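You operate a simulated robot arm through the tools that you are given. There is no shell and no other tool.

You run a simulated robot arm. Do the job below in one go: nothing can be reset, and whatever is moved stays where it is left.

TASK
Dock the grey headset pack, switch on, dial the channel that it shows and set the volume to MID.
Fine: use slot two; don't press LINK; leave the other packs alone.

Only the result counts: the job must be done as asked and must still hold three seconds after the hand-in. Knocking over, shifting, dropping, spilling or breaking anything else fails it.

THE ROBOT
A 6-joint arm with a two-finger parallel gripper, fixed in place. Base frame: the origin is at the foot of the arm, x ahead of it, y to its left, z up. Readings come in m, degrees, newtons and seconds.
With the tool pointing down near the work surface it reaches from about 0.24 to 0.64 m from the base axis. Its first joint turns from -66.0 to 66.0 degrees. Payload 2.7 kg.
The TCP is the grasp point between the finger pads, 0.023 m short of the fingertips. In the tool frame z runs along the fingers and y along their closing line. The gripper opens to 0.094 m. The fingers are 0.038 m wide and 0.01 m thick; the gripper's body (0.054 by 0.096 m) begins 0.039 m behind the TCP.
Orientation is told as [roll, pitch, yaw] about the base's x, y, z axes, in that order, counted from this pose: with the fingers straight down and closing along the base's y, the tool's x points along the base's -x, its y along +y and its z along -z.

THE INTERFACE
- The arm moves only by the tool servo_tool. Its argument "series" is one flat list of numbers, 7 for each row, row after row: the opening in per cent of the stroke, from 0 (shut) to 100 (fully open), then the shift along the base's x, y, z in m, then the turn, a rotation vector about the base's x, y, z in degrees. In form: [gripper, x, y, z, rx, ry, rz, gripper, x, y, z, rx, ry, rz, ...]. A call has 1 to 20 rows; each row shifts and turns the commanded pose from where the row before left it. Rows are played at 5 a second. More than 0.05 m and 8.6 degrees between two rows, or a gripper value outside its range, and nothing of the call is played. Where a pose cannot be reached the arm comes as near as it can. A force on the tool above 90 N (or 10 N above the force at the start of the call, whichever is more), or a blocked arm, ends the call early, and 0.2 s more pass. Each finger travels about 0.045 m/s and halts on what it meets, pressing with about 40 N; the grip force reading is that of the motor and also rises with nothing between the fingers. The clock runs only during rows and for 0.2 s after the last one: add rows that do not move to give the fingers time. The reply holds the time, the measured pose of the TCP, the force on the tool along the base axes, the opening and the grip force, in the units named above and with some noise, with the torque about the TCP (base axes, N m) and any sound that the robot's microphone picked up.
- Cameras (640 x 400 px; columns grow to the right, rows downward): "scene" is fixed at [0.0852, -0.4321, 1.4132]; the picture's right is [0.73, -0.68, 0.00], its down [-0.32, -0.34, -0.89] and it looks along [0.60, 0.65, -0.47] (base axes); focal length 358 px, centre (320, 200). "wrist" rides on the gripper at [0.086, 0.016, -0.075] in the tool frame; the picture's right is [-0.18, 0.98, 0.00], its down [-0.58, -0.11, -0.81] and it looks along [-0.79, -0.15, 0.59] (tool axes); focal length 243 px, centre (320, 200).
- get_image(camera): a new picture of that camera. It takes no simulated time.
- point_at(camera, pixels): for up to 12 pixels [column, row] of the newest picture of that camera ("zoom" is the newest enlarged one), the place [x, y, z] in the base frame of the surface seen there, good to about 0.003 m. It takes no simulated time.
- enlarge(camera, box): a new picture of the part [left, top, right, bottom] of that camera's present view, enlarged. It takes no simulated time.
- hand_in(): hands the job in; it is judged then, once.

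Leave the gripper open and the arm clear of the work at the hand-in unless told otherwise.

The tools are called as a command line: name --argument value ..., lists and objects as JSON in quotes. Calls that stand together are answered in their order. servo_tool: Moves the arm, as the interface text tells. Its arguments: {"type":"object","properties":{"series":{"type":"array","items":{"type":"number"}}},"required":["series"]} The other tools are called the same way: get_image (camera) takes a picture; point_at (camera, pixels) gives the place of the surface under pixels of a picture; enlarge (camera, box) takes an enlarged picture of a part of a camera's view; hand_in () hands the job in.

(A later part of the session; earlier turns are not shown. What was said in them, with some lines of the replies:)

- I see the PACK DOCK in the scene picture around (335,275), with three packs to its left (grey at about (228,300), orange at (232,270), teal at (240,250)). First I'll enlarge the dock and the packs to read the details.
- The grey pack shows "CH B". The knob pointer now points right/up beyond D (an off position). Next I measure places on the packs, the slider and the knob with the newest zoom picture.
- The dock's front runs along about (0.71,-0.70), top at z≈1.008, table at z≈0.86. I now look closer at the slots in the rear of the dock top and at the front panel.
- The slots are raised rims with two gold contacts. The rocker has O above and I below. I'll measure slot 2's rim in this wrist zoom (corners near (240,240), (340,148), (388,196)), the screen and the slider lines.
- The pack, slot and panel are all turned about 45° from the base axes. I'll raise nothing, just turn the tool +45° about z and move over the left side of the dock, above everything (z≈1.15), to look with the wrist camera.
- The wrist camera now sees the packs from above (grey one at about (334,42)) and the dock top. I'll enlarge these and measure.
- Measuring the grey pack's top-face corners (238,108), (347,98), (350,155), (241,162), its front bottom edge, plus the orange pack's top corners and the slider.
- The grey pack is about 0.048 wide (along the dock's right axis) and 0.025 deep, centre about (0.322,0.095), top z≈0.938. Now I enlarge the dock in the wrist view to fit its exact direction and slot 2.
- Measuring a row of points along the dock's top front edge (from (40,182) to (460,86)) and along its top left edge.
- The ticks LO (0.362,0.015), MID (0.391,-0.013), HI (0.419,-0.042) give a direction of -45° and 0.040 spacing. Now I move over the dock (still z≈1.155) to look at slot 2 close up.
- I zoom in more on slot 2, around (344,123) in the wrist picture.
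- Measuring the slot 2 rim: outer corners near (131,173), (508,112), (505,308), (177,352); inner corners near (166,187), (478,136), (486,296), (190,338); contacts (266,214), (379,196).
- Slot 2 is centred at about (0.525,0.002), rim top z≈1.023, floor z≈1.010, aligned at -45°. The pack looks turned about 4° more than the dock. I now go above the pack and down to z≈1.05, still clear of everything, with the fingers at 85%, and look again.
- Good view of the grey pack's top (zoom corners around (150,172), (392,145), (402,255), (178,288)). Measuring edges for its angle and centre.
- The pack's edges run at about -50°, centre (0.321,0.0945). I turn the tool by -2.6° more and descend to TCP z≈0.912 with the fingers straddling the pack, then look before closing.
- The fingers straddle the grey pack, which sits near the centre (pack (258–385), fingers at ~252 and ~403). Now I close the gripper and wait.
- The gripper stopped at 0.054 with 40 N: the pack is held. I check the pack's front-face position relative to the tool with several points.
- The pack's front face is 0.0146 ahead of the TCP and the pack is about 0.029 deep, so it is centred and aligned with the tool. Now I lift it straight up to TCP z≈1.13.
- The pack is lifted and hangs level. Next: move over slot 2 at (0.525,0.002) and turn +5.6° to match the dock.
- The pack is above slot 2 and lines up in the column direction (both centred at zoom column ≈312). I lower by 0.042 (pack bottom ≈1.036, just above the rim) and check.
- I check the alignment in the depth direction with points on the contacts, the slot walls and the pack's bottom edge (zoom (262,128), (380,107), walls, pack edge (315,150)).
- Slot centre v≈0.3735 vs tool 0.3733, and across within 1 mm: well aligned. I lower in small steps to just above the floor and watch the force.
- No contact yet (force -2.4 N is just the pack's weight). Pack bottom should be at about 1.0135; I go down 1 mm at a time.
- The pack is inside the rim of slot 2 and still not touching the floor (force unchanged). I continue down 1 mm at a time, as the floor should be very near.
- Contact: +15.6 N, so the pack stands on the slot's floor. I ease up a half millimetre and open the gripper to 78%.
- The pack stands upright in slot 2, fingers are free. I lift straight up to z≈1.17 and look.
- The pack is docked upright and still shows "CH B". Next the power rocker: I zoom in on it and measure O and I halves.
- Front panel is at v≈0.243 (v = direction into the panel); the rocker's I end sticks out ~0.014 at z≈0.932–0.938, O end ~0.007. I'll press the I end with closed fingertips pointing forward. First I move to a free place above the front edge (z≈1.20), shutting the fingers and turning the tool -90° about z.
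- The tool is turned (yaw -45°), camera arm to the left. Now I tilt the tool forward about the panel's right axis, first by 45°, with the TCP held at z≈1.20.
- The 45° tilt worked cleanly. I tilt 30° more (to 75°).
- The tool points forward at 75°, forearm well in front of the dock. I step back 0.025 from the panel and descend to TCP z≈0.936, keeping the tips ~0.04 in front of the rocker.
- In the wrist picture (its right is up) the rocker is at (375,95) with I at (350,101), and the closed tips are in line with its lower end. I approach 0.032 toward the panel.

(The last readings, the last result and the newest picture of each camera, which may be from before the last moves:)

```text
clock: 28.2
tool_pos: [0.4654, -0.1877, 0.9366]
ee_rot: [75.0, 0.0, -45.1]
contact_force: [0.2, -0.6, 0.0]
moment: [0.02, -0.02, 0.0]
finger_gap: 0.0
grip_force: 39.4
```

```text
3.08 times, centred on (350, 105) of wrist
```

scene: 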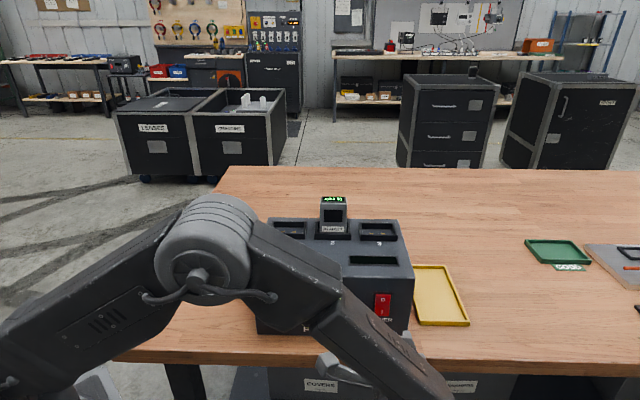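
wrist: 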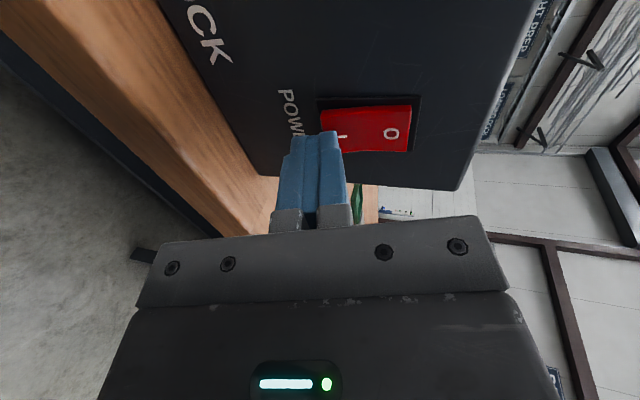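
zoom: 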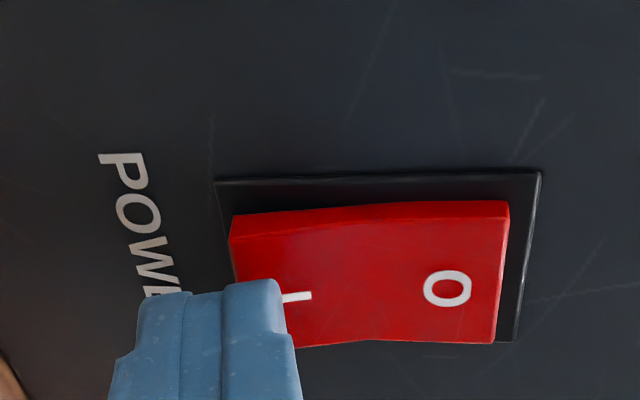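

The upper tip edge is right at the I end (zoom (265,290)). I push on in 2 mm steps and watch force and sound.

servo_tool --series '[0, 0.00141, 0.00141, 0, 0, 0, 0, 0, 0.00141, 0.00141, 0, 0, 0, 0, 0, 0.00141, 0.00141, 0, 0, 0, 0, 0, 0.00141, 0.00141, 0, 0, 0, 0, 0, 0, 0, 0, 0, 0, 0]'

enlarge --camera "wrist" --box '[250, 40, 450, 170]'

```text
clock: 29.4
tool_pos: [0.4714, -0.1807, 0.9365]
ee_rot: [75.0, 0.0, -45.0]
contact_force: [-1.2, -1.3, -2.1]
moment: [-0.08, 0.05, -0.02]
finger_gap: 0.0
grip_force: 40.3
```

```text
3.08 times, centred on (350, 105) of wrist
```

zoom: 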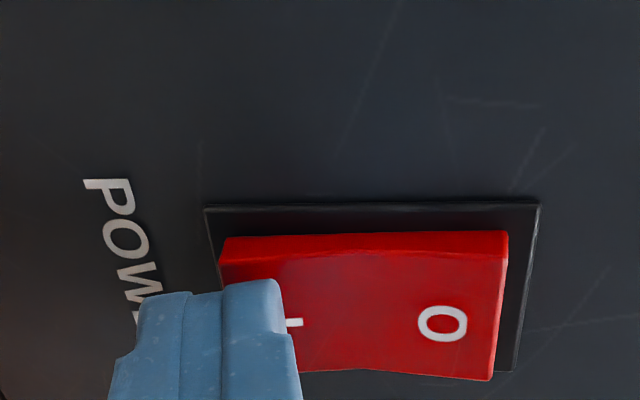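

First light contact (about 2 N). I push on 2 mm at a time.

servo_tool --series '[0, 0.00106, 0.00106, 0, 0, 0, 0, 0, 0.00106, 0.00106, 0, 0, 0, 0, 0, 0.00106, 0.00106, 0, 0, 0, 0, 0, 0, 0, 0, 0, 0, 0]'

enlarge --camera "wrist" --box '[250, 40, 450, 170]'

```text
clock: 30.4
tool_pos: [0.4723, -0.179, 0.9363]
ee_rot: [75.0, -0.1, -45.1]
contact_force: [-28.7, -16.2, 9.0]
moment: [0.22, -0.23, 0.34]
finger_gap: 0.0
grip_force: 39.8
```

```text
3.08 times, centred on (350, 105) of wrist
```

zoom: 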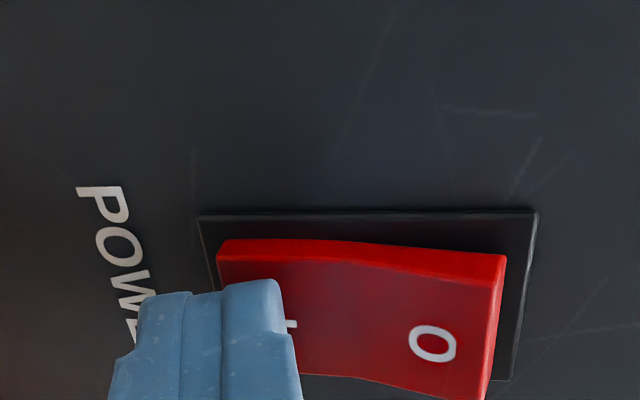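

The rocker has flipped: the O end now stands out and the I end is in; 33 N at the stop. I back off 0.045 straight and look at the result.

servo_tool --series '[0, -0.005, -0.005, 0, 0, 0, 0, 0, -0.012, -0.012, 0, 0, 0, 0, 0, -0.015, -0.015, 0, 0, 0, 0, 0, 0, 0, 0, 0, 0, 0]'

get_image --camera "wrist"

enlarge --camera "scene" --box '[300, 200, 420, 320]'

```text
clock: 31.4
tool_pos: [0.4407, -0.2102, 0.9371]
ee_rot: [75.0, -0.1, -45.1]
contact_force: [0.1, 0.9, -0.4]
moment: [0.0, -0.01, -0.01]
finger_gap: 0.0
grip_force: 39.8
```

```text
taken
```

wrist: 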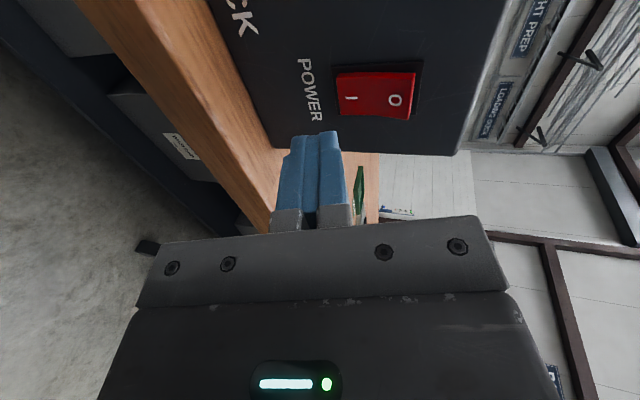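

```text
3.33 times, centred on (360, 260) of scene
```

zoom: 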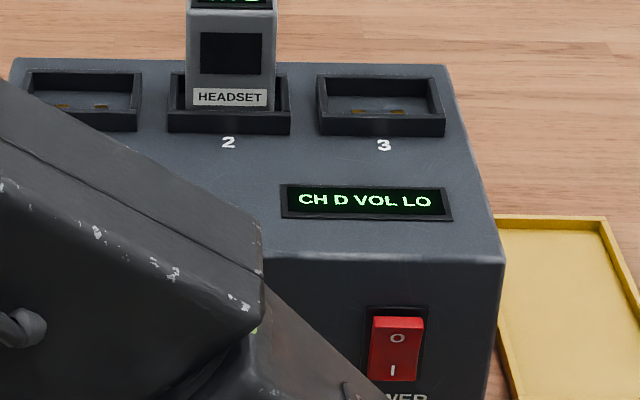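

The display now reads "CH D VOL LO": power is on and the knob is at D, as I judged. Next the knob: I rise slightly, slide left to u≈0.288 in front of the knob (keeping ~0.04+ off the panel so nothing touches LINK), levelling the tool to 90°, and open the fingers to 70%.

servo_tool --series '[0, 0, 0, 0.02, 0, 0, 0, 0, -0.0205, -0.0205, 0.02, 2.12, -2.12, 0, 20, -0.024, 0.024, 0, 2.12, -2.12, 0, 40, -0.024, 0.024, 0, 2.12, -2.12, 0, 60, -0.024, 0.024, 0, 2.12, -2.12, 0, 70, -0.024, 0.024, 0, 2.12, -2.12, 0, 70, -0.024, 0.024, 0, 0, 0, 0, 70, 0, 0, 0, 0, 0, 0, 70, 0, 0, 0, 0, 0, 0]'

get_image --camera "scene"

get_image --camera "wrist"

```text
clock: 33.4
tool_pos: [0.3018, -0.1101, 0.977]
ee_rot: [90.0, 0.0, -45.1]
contact_force: [-0.9, 0.6, 0.1]
moment: [-0.01, -0.01, -0.01]
finger_gap: 0.0657
grip_force: 0.0
```

```text
taken
```

scene: 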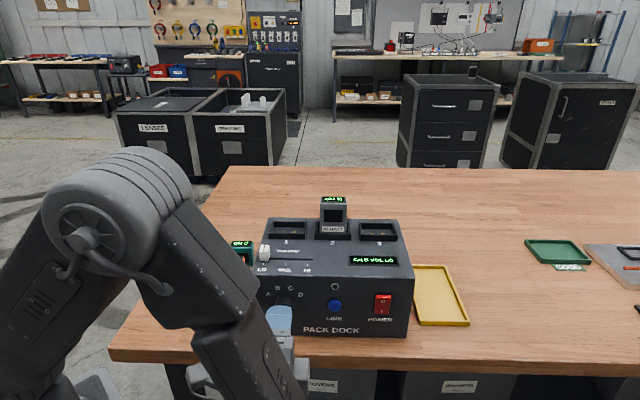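

```text
taken
```

wrist: 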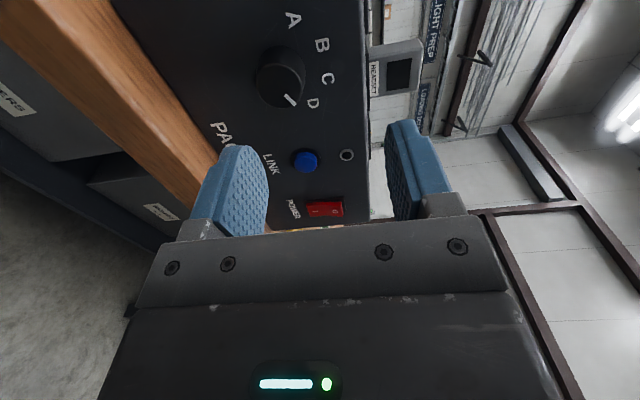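

The pose was reached exactly (tool level). In the wrist picture (right = up) the knob is at (280,82) with its pointer at D (312,103). I measure the knob and labels.

enlarge --camera "wrist" --box '[230, 0, 350, 120]'

```text
3.33 times, centred on (290, 60) of wrist
```

zoom: 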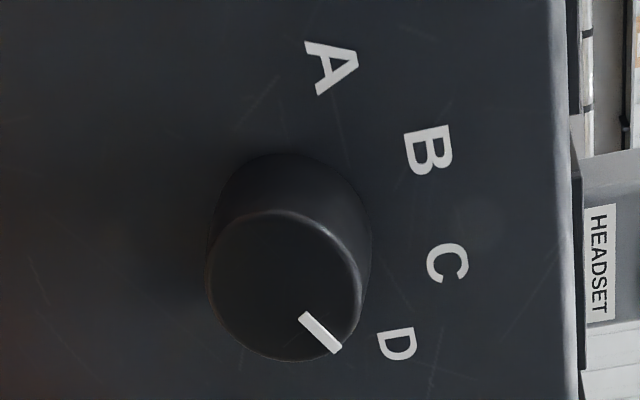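

point_at --camera "zoom" --pixels '[[283, 285], [220, 285], [345, 285], [283, 225], [283, 345], [305, 318], [335, 348], [335, 65], [432, 150], [450, 262], [397, 344], [300, 170]]'

```text
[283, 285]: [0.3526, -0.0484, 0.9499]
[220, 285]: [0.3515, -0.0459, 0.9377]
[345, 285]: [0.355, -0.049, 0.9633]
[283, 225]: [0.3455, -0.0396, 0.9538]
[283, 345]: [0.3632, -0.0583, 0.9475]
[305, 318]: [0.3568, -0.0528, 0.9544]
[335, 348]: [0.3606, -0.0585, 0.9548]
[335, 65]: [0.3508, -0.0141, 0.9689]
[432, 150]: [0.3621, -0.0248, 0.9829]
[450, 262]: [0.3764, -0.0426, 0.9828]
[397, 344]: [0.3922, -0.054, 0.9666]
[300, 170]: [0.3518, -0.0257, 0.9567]
```

Knob axis: u≈0.2857, z≈0.951, face at v≈0.216, diameter ~0.028; D sits at +60°, B at -20° from the top, so an 80° counter-clockwise turn is needed. I roll the tool +90° about the panel axis (camera arm up) and centre it on the knob axis, still 0.08 away.

servo_tool --series '[70, -0.0004, 0.0004, -0.0024, 5.785, 5.785, 0, 70, -0.0004, 0.0004, -0.0024, 5.785, 5.785, 0, 70, -0.0004, 0.0004, -0.0024, 5.785, 5.785, 0, 70, -0.0004, 0.0004, -0.0024, 5.785, 5.785, 0, 70, -0.0004, 0.0004, -0.0024, 5.785, 5.785, 0, 70, -0.0004, 0.0004, -0.0024, 5.785, 5.785, 0, 70, -0.0004, 0.0004, -0.0024, 5.785, 5.785, 0, 70, -0.0004, 0.0004, -0.0024, 5.785, 5.785, 0, 70, -0.0004, 0.0004, -0.0024, 5.785, 5.785, 0, 70, -0.0004, 0.0004, -0.0024, 5.785, 5.785, 0, 70, 0, 0, -0.002, 5.785, 5.785, 0, 70, 0, 0, 0, 0, 0, 0, 70, 0, 0, 0, 0, 0, 0]'

get_image --camera "wrist"

get_image --camera "scene"

```text
clock: 36.2
tool_pos: [0.298, -0.1051, 0.9492]
ee_rot: [-54.5, 89.8, 170.4]
contact_force: [-0.6, -0.2, -0.1]
moment: [-0.01, 0.04, 0.0]
finger_gap: 0.0659
grip_force: 0.1
```

```text
taken
```

wrist: 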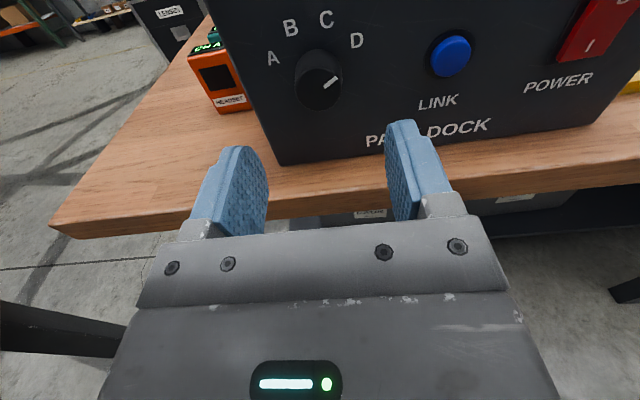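

```text
taken
```

scene: 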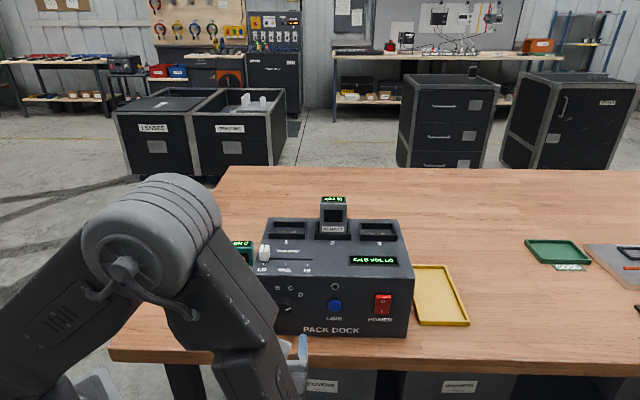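

The picture is now upright: knob at (318,80) pointing at D, fingers on either side. I refine the knob centre from this view.

enlarge --camera "wrist" --box '[255, 0, 385, 120]'

```text
3.33 times, centred on (320, 60) of wrist
```

zoom: 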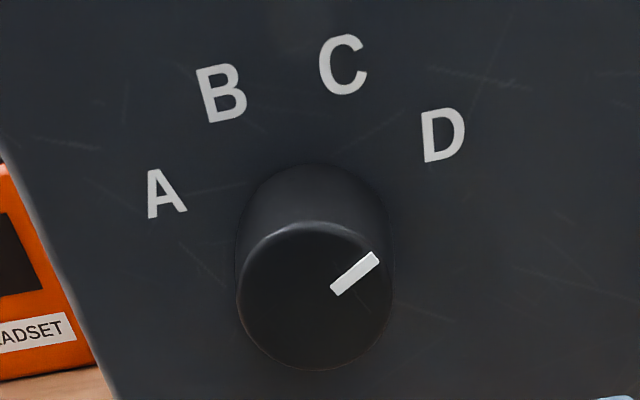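

point_at --camera "zoom" --pixels '[[315, 298], [248, 298], [383, 298], [315, 235], [315, 362], [335, 290], [375, 258], [165, 193], [222, 93], [343, 64], [443, 134], [315, 200]]'

```text
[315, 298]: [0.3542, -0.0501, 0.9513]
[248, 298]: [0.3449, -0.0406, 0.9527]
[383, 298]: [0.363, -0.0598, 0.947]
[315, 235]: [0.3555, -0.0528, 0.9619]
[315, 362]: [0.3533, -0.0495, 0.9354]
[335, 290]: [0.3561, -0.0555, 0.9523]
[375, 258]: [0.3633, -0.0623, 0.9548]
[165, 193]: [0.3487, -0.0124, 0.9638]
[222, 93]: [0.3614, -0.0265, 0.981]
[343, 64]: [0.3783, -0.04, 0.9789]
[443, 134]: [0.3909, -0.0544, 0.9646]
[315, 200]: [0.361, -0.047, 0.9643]
```

Knob axis confirmed at u≈0.2857, z≈0.950; the tool is centred within 1 mm. I advance 0.0766 along the panel axis so the fingers straddle the knob, tips ~6 mm off the panel.

servo_tool --series '[70, 0.0184, 0.0176, 0.0003, 0, 0, 0, 70, 0.018, 0.018, 0, 0, 0, 0, 70, 0.012, 0.012, 0, 0, 0, 0, 70, 0.0062, 0.0062, 0, 0, 0, 0, 70, 0, 0, 0, 0, 0, 0]'

get_image --camera "wrist"

```text
clock: 37.4
tool_pos: [0.3524, -0.0529, 0.9502]
ee_rot: [-30.5, 89.9, -165.5]
contact_force: [-0.9, -0.1, 0.0]
moment: [0.02, -0.02, 0.01]
finger_gap: 0.0657
grip_force: 0.1
```

```text
taken
```

wrist: 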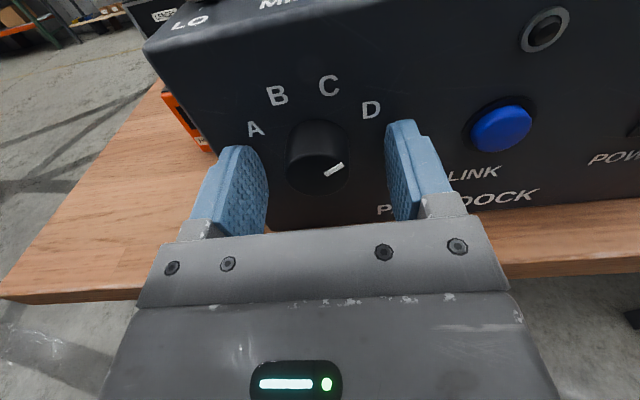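

The fingers straddle the knob, well clear of LINK (501,128). I close the gripper on the knob.

servo_tool --series '[0, 0, 0, 0, 0, 0, 0, 0, 0, 0, 0, 0, 0, 0, 0, 0, 0, 0, 0, 0, 0, 0, 0, 0, 0, 0, 0, 0, 0, 0, 0, 0, 0, 0, 0]'

get_image --camera "wrist"

```text
clock: 38.6
tool_pos: [0.3522, -0.0502, 0.9488]
ee_rot: [-54.2, 89.8, 171.0]
contact_force: [-8.3, 11.0, -1.4]
moment: [0.1, -0.12, 0.4]
finger_gap: 0.0327
grip_force: 44.8
```

```text
taken
```

wrist: 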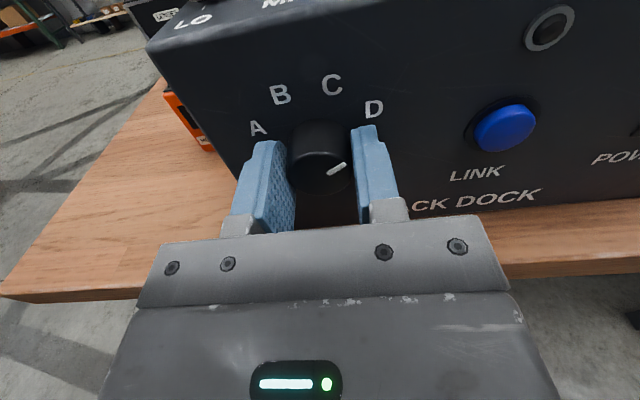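

Gripped at 0.0327 with a small sideways load; I relieve that by 1.5 mm and turn 40° counter-clockwise (about -v) in 8° rows, then check.

servo_tool --series '[0, -0.001, 0.001, 0, 0, 0, 0, 0, 0, 0, 0, -5.657, -5.657, 0, 0, 0, 0, 0, -5.657, -5.657, 0, 0, 0, 0, 0, -5.657, -5.657, 0, 0, 0, 0, 0, -5.657, -5.657, 0, 0, 0, 0, 0, -5.657, -5.657, 0, 0, 0, 0, 0, 0, 0, 0]'

get_image --camera "wrist"

enlarge --camera "scene" --box '[250, 230, 420, 345]'

```text
clock: 40.2
tool_pos: [0.3523, -0.0519, 0.9507]
ee_rot: [89.7, 50.0, -45.4]
contact_force: [8.7, 11.0, -15.9]
moment: [-0.04, 0.03, 0.32]
finger_gap: 0.0327
grip_force: 45.0
```

```text
taken
```

wrist: 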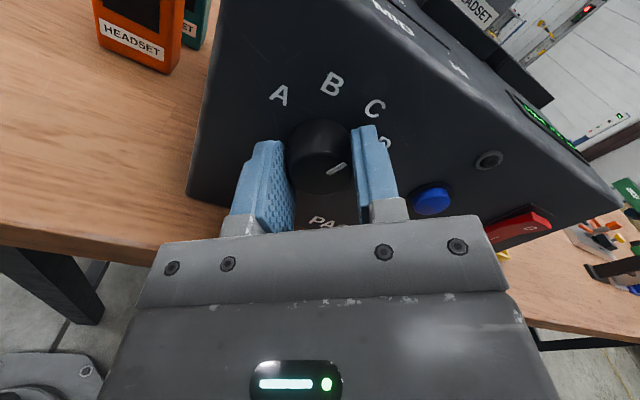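

```text
3.48 times, centred on (335, 288) of scene
```

zoom: 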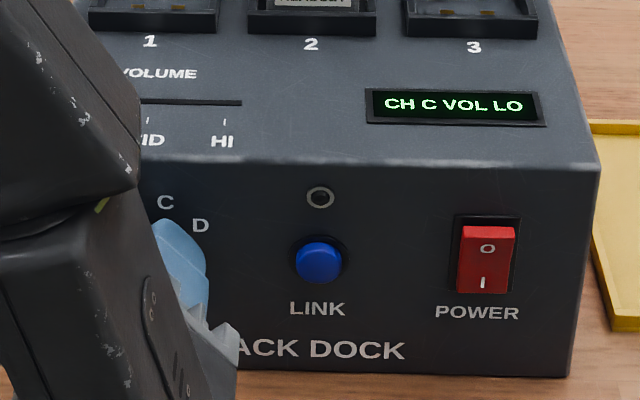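

The display now reads "CH C" after 40°. Another 40° with the same motion should give B; I lower 1 mm to relieve the load.

servo_tool --series '[0, 0, 0, -0.001, 0, 0, 0, 0, 0, 0, 0, -5.657, -5.657, 0, 0, 0, 0, 0, -5.657, -5.657, 0, 0, 0, 0, 0, -5.657, -5.657, 0, 0, 0, 0, 0, -5.657, -5.657, 0, 0, 0, 0, 0, -5.657, -5.657, 0, 0, 0, 0, 0, 0, 0, 0]'

get_image --camera "wrist"

enlarge --camera "scene" --box '[250, 230, 420, 345]'

```text
clock: 41.8
tool_pos: [0.3517, -0.0518, 0.95]
ee_rot: [90.1, 9.8, -45.0]
contact_force: [8.7, 11.4, 12.2]
moment: [0.27, -0.28, 0.72]
finger_gap: 0.0328
grip_force: 45.1
```

```text
taken
```

wrist: 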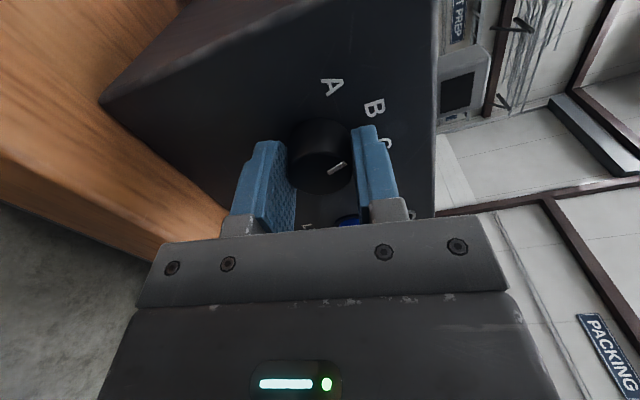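

```text
3.48 times, centred on (335, 288) of scene
```

zoom: 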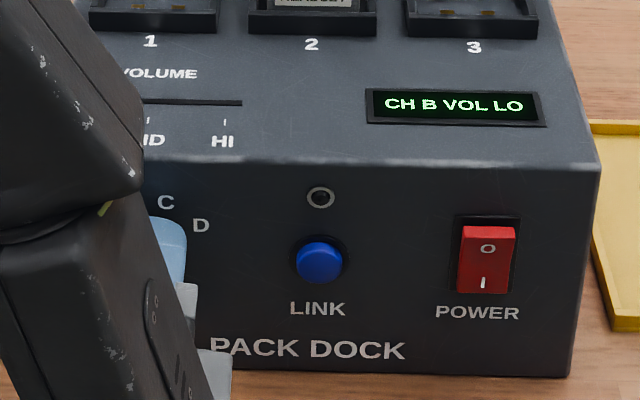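

The display reads "CH B VOL LO". I open the gripper to release the knob and wait.

servo_tool --series '[65, 0, 0, 0, 0, 0, 0, 65, 0, 0, 0, 0, 0, 0, 65, 0, 0, 0, 0, 0, 0, 65, 0, 0, 0, 0, 0, 0]'

enlarge --camera "scene" --box '[250, 230, 420, 345]'

```text
clock: 42.8
tool_pos: [0.3517, -0.0514, 0.9495]
ee_rot: [90.0, 10.1, -45.1]
contact_force: [-0.4, -0.5, 0.1]
moment: [-0.01, -0.02, 0.0]
finger_gap: 0.0608
grip_force: 0.0
```

```text
3.48 times, centred on (335, 288) of scene
```

zoom: 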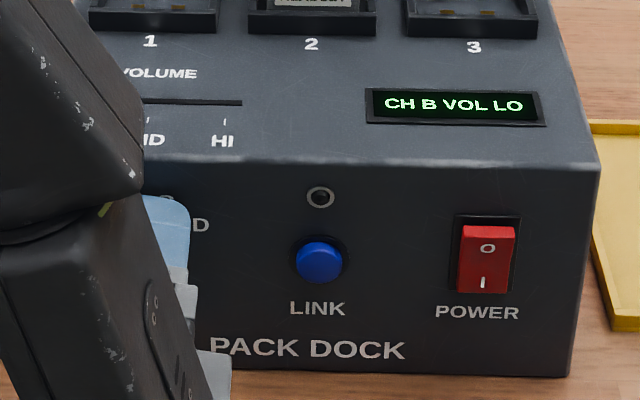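

Released, and it stays on "CH B". I retreat 0.07 straight back from the knob, then rise to z≈1.20.

servo_tool --series '[65, -0.01, -0.01, 0, 0, 0, 0, 65, -0.02, -0.02, 0, 0, 0, 0, 65, -0.0195, -0.0195, 0, 0, 0, 0, 65, 0, 0, 0.03, -3.5, -3.5, 0, 65, 0, 0, 0.035, -3.5, -3.5, 0, 65, 0, 0, 0.04, 0, 0, 0, 65, 0, 0, 0.045, 0, 0, 0, 65, 0, 0, 0.045, 0, 0, 0, 65, 0, 0, 0.045, 0, 0, 0, 65, 0, 0, 0, 0, 0, 0]'

get_image --camera "scene"

```text
clock: 45.0
tool_pos: [0.3034, -0.1012, 1.1899]
ee_rot: [90.0, 0.0, -45.0]
contact_force: [0.3, 0.7, 0.5]
moment: [0.04, -0.02, 0.04]
finger_gap: 0.0612
grip_force: 0.1
```

```text
taken
```

scene: 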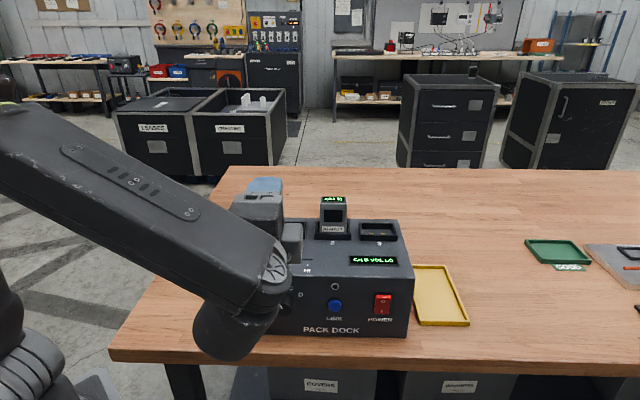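

Display still "CH B VOL LO". Now I bring the tool back to pointing down (tilt -90° about u) while moving above the slider at about (0.371,0.028), z≈1.19.

servo_tool --series '[65, 0.0056, 0.0108, 0, -5.303, 5.303, 0, 65, 0.0056, 0.0108, 0, -5.303, 5.303, 0, 65, 0.0056, 0.0108, 0, -5.303, 5.303, 0, 65, 0.0056, 0.0108, 0, -5.303, 5.303, 0, 65, 0.0056, 0.0108, 0, -5.303, 5.303, 0, 65, 0.0056, 0.0108, 0, -5.303, 5.303, 0, 65, 0.0056, 0.0108, 0, -5.303, 5.303, 0, 65, 0.0056, 0.0108, 0, -5.303, 5.303, 0, 65, 0.0056, 0.0108, 0, -5.303, 5.303, 0, 65, 0.0056, 0.0108, 0, -5.303, 5.303, 0, 65, 0.0056, 0.0108, 0, -5.303, 5.303, 0, 65, 0.0056, 0.0108, 0, -5.303, 5.303, 0, 65, 0, 0, 0, 0, 0, 0]'

get_image --camera "scene"

```text
clock: 47.8
tool_pos: [0.369, 0.0291, 1.1892]
ee_rot: [-0.2, -0.1, -45.1]
contact_force: [0.2, 0.4, -0.2]
moment: [0.0, -0.02, -0.02]
finger_gap: 0.0614
grip_force: 0.1
```

```text
taken
```

scene: 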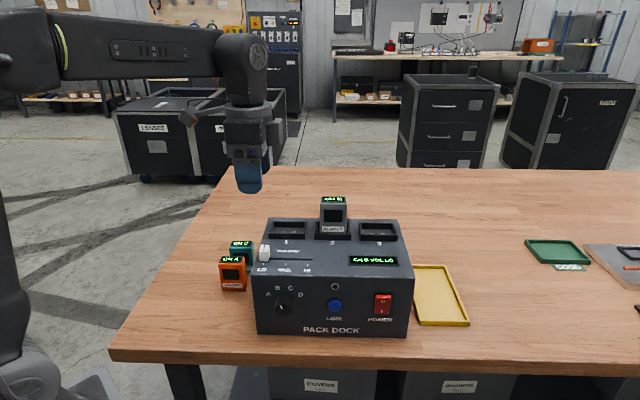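

The tool points down above the slider; all is in order. I turn +90° (yaw to 45°) so the fingers close along the slider's travel, and close to 45%.

servo_tool --series '[60, 0, 0, 0, 0, 0, 8.2, 50, 0, 0, 0, 0, 0, 8.2, 45, 0, 0, 0, 0, 0, 8.2, 45, 0, 0, 0, 0, 0, 8.2, 45, 0, 0, 0, 0, 0, 8.2, 45, 0, 0, 0, 0, 0, 8.2, 45, 0, 0, -0.01, 0, 0, 8.2, 45, 0, 0, -0.01, 0, 0, 8.2, 45, 0, 0, -0.02, 0, 0, 8.2, 45, 0, 0, -0.02, 0, 0, 8.2, 45, 0, 0, -0.02, 0, 0, 8.0, 45, 0, 0, 0, 0, 0, 0, 45, 0, 0, 0, 0, 0, 0]'

get_image --camera "wrist"

enlarge --camera "scene" --box '[245, 225, 335, 315]'

```text
clock: 50.6
tool_pos: [0.3692, 0.0284, 1.1084]
ee_rot: [0.0, -0.1, 44.9]
contact_force: [-0.1, 0.1, 0.3]
moment: [-0.01, -0.01, -0.01]
finger_gap: 0.0424
grip_force: 0.0
```

```text
taken
```

wrist: 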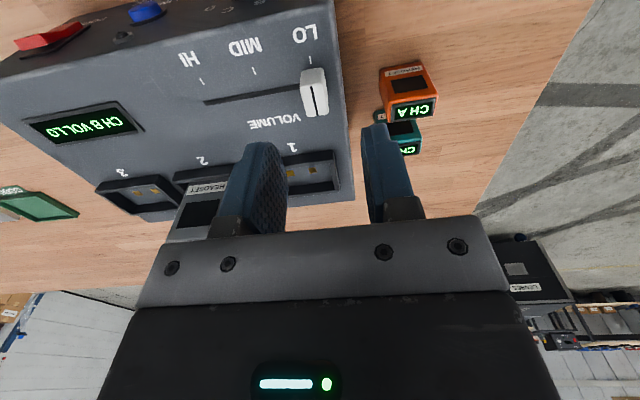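

```text
4.44 times, centred on (290, 270) of scene
```

zoom: 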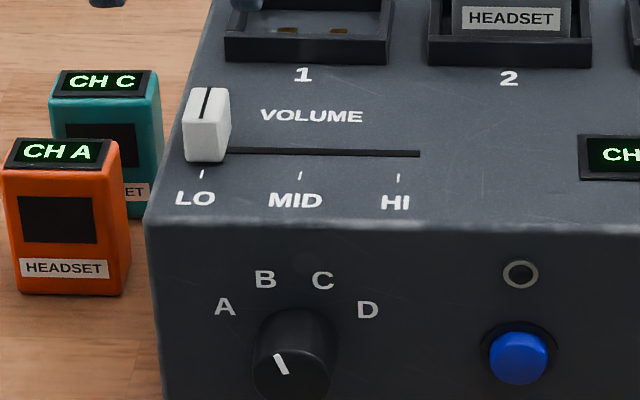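

The knob points at B. I zoom the wrist view on the slider to measure its cap and the ticks.

enlarge --camera "wrist" --box '[190, 30, 350, 140]'

```text
3.64 times, centred on (270, 85) of wrist
```

zoom: 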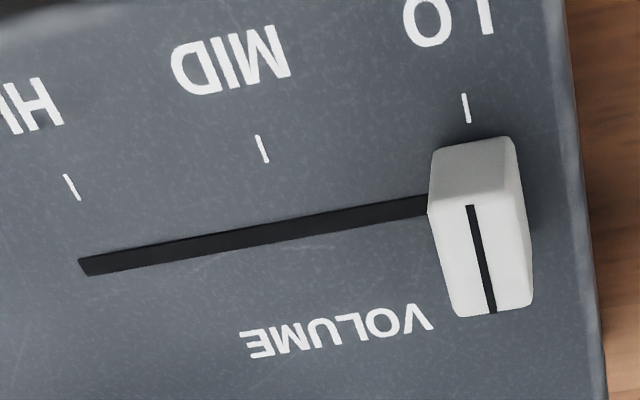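

point_at --camera "zoom" --pixels '[[470, 207], [492, 308], [481, 258], [435, 210], [510, 200], [528, 300], [460, 310], [467, 108], [262, 149], [73, 187], [260, 234], [90, 266]]'

```text
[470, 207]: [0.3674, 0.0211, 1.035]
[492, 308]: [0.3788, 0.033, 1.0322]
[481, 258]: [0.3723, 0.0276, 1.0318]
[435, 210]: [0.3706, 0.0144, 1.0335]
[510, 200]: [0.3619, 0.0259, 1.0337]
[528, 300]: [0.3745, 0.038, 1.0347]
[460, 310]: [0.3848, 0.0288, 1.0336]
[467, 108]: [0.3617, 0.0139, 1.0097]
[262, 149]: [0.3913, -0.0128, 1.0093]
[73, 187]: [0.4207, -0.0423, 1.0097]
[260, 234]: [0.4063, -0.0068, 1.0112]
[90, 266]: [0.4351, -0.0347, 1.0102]
```

Slider cap centre u≈0.2446, v≈0.2826, top z≈1.034; MID tick is 0.0403 further along. I centre the tool over it and descend to TCP z≈1.037 (tips ~4 mm above the dock top).

servo_tool --series '[45, 0.0037, -0.0016, 0, 0, 0, 0, 45, 0, 0, -0.035, 0, 0, 0, 45, 0, 0, -0.02, 0, 0, 0, 45, 0, 0, -0.0164, 0, 0, 0, 45, 0, 0, 0, 0, 0, 0]'

get_image --camera "wrist"

enlarge --camera "scene" --box '[230, 190, 350, 300]'

```text
clock: 51.8
tool_pos: [0.373, 0.0265, 1.0379]
ee_rot: [0.0, -0.1, 44.9]
contact_force: [1.0, 0.1, 0.3]
moment: [0.02, -0.02, 0.02]
finger_gap: 0.0424
grip_force: 0.1
```

```text
taken
```

wrist: 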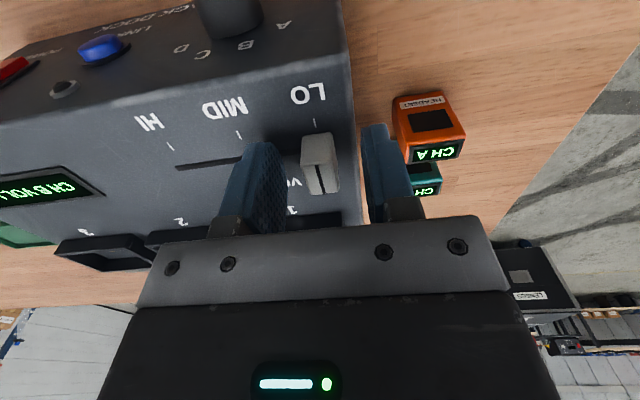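

```text
3.64 times, centred on (290, 245) of scene
```

zoom: 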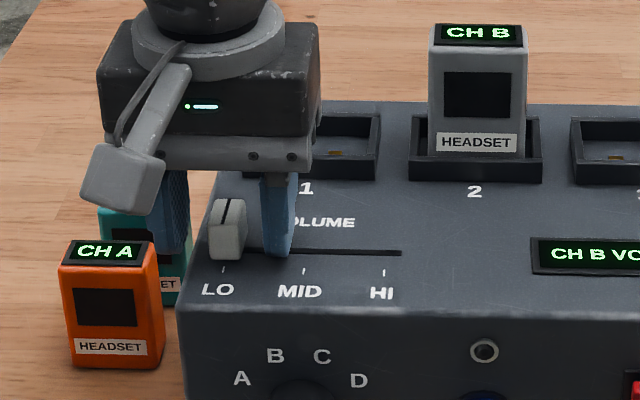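

The cap sits between the fingers (wrist (320,165)). I close on it.

servo_tool --series '[0, 0, 0, 0, 0, 0, 0, 0, 0, 0, 0, 0, 0, 0, 0, 0, 0, 0, 0, 0, 0, 0, 0, 0, 0, 0, 0, 0]'

get_image --camera "wrist"

```text
clock: 52.8
tool_pos: [0.3735, 0.0267, 1.0373]
ee_rot: [0.1, -0.2, 44.9]
contact_force: [0.5, -1.2, -2.4]
moment: [0.02, -0.03, 0.07]
finger_gap: 0.015
grip_force: 45.1
```

```text
taken
```

wrist: 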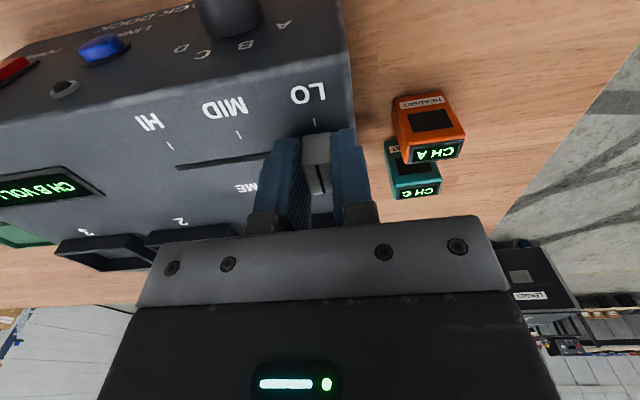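

Gripped at 0.015, centred at u≈0.245 (= LO). I slide 0.0403 along +u to MID in small rows.

servo_tool --series '[0, 0.004, -0.004, 0, 0, 0, 0, 0, 0.005, -0.005, 0, 0, 0, 0, 0, 0.005, -0.005, 0, 0, 0, 0, 0, 0.005, -0.005, 0, 0, 0, 0, 0, 0.005, -0.005, 0, 0, 0, 0, 0, 0.0045, -0.0045, 0, 0, 0, 0, 0, 0, 0, 0, 0, 0, 0]'

get_image --camera "wrist"

enlarge --camera "scene" --box '[250, 190, 410, 300]'

```text
clock: 54.4
tool_pos: [0.4011, -0.0013, 1.0386]
ee_rot: [0.1, 0.0, 44.9]
contact_force: [-1.3, -0.8, 0.0]
moment: [-0.24, 0.21, 0.11]
finger_gap: 0.0148
grip_force: 44.7
```

```text
taken
```

wrist: 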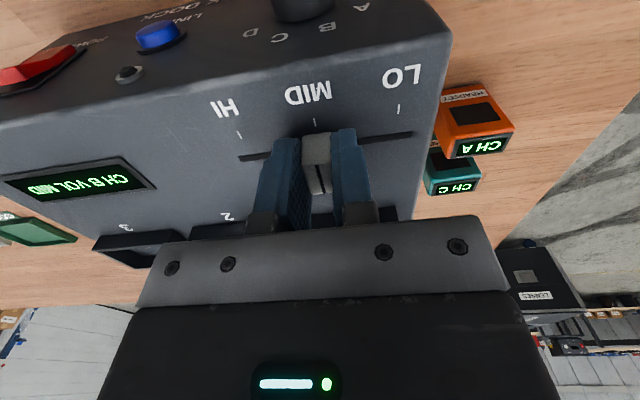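

```text
3.64 times, centred on (330, 245) of scene
```

zoom: 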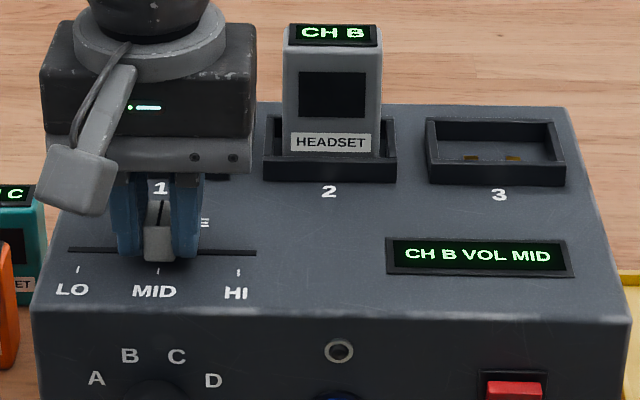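

The display reads "CH B VOL MID" and the cap stands at the MID tick (zoom cap (159,245), tick (157,272)). I open the gripper and wait.

servo_tool --series '[45, 0, 0, 0, 0, 0, 0, 45, 0, 0, 0, 0, 0, 0, 45, 0, 0, 0, 0, 0, 0, 45, 0, 0, 0, 0, 0, 0]'

enlarge --camera "scene" --box '[250, 190, 410, 300]'

```text
clock: 55.4
tool_pos: [0.4019, -0.0014, 1.038]
ee_rot: [0.0, 0.0, 44.9]
contact_force: [0.3, 0.2, 0.2]
moment: [0.04, 0.02, 0.01]
finger_gap: 0.0422
grip_force: 0.1
```

```text
3.64 times, centred on (330, 245) of scene
```

zoom: 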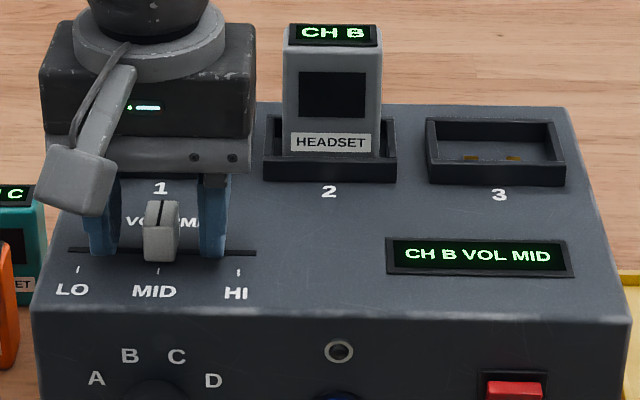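

The cap is free and stays at MID. I lift straight up and move away toward the base side, opening the gripper fully once clear.

servo_tool --series '[45, 0, 0, 0.02, 0, 0, 0, 45, 0, 0, 0.04, 0, 0, 0, 45, 0, 0, 0.045, 0, 0, 0, 45, 0, 0, 0.045, 0, 0, 0, 60, 0, 0, 0.03, 0, 0, 0, 80, -0.02, -0.03, 0.01, 0, 0, 0, 100, -0.02, -0.04, 0.01, 0, 0, 0, 100, -0.02, -0.04, 0, 0, 0, 0, 100, 0, 0, 0, 0, 0, 0, 100, 0, 0, 0, 0, 0, 0]'

get_image --camera "scene"

enlarge --camera "scene" --box '[205, 190, 425, 345]'

get_image --camera "wrist"

```text
clock: 57.6
tool_pos: [0.3397, -0.1112, 1.2394]
ee_rot: [0.0, -0.1, 45.0]
contact_force: [-0.4, -0.8, -0.4]
moment: [-0.04, 0.01, 0.01]
finger_gap: 0.0936
grip_force: 0.1
```

```text
taken
```

scene: 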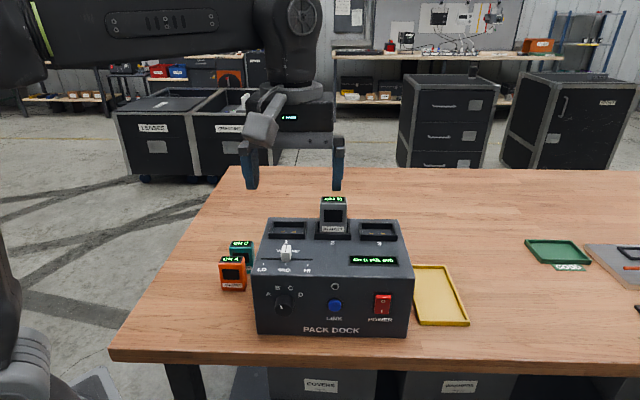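

```text
2.58 times, centred on (315, 268) of scene
```

zoom: 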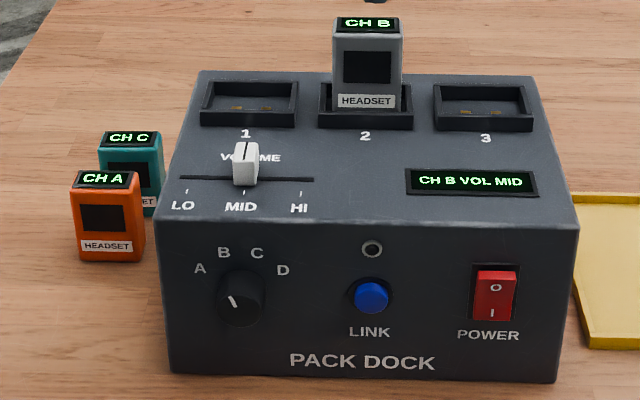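

```text
taken
```

wrist: 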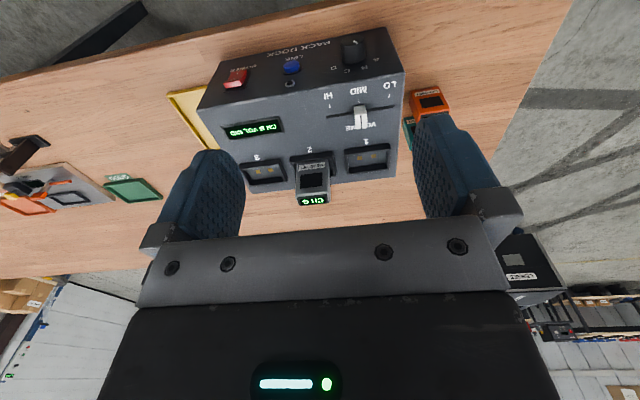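

All looks right: grey pack in slot 2, power on I, knob at B, slider at MID, display "CH B VOL MID", LINK untouched, the other two packs in place. I check the pack's seating height with a few points before handing in.

enlarge --camera "scene" --box '[305, 190, 365, 245]'

```text
7.27 times, centred on (335, 218) of scene
```

zoom: 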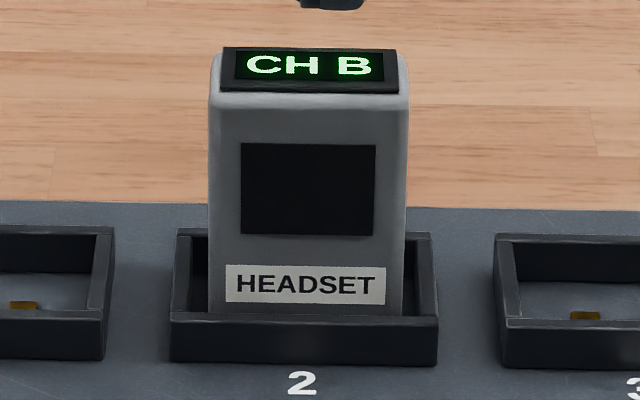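

point_at --camera "zoom" --pixels '[[245, 68], [310, 68], [375, 68], [310, 85], [230, 240], [390, 240], [310, 120], [300, 325], [215, 90], [405, 90]]'

```text
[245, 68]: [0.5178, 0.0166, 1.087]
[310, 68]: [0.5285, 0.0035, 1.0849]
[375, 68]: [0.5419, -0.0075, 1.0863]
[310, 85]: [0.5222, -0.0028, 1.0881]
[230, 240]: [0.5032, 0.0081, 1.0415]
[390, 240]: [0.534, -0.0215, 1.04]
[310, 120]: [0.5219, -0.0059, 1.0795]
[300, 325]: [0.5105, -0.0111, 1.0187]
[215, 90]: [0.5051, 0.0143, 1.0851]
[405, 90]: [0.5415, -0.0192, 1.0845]
```

The pack's top is at z≈1.087, i.e. its bottom at ≈1.009: fully seated on the slot floor and upright. The gripper is open and the arm clear. I hand the job in.

hand_in

```text
The job is handed in.
```

I docked the grey headset pack in slot two and switched the dock on. The channel is dialled to B, the one the pack shows, and the volume is set to MID. I've handed the job in, but no verdict has come back.

Before hand-in, the dock's display read "CH B VOL MID". The pack stood upright and fully seated on the slot floor. I never touched LINK, and the orange and teal packs were left where they were. The arm is clear of the work with the gripper open.
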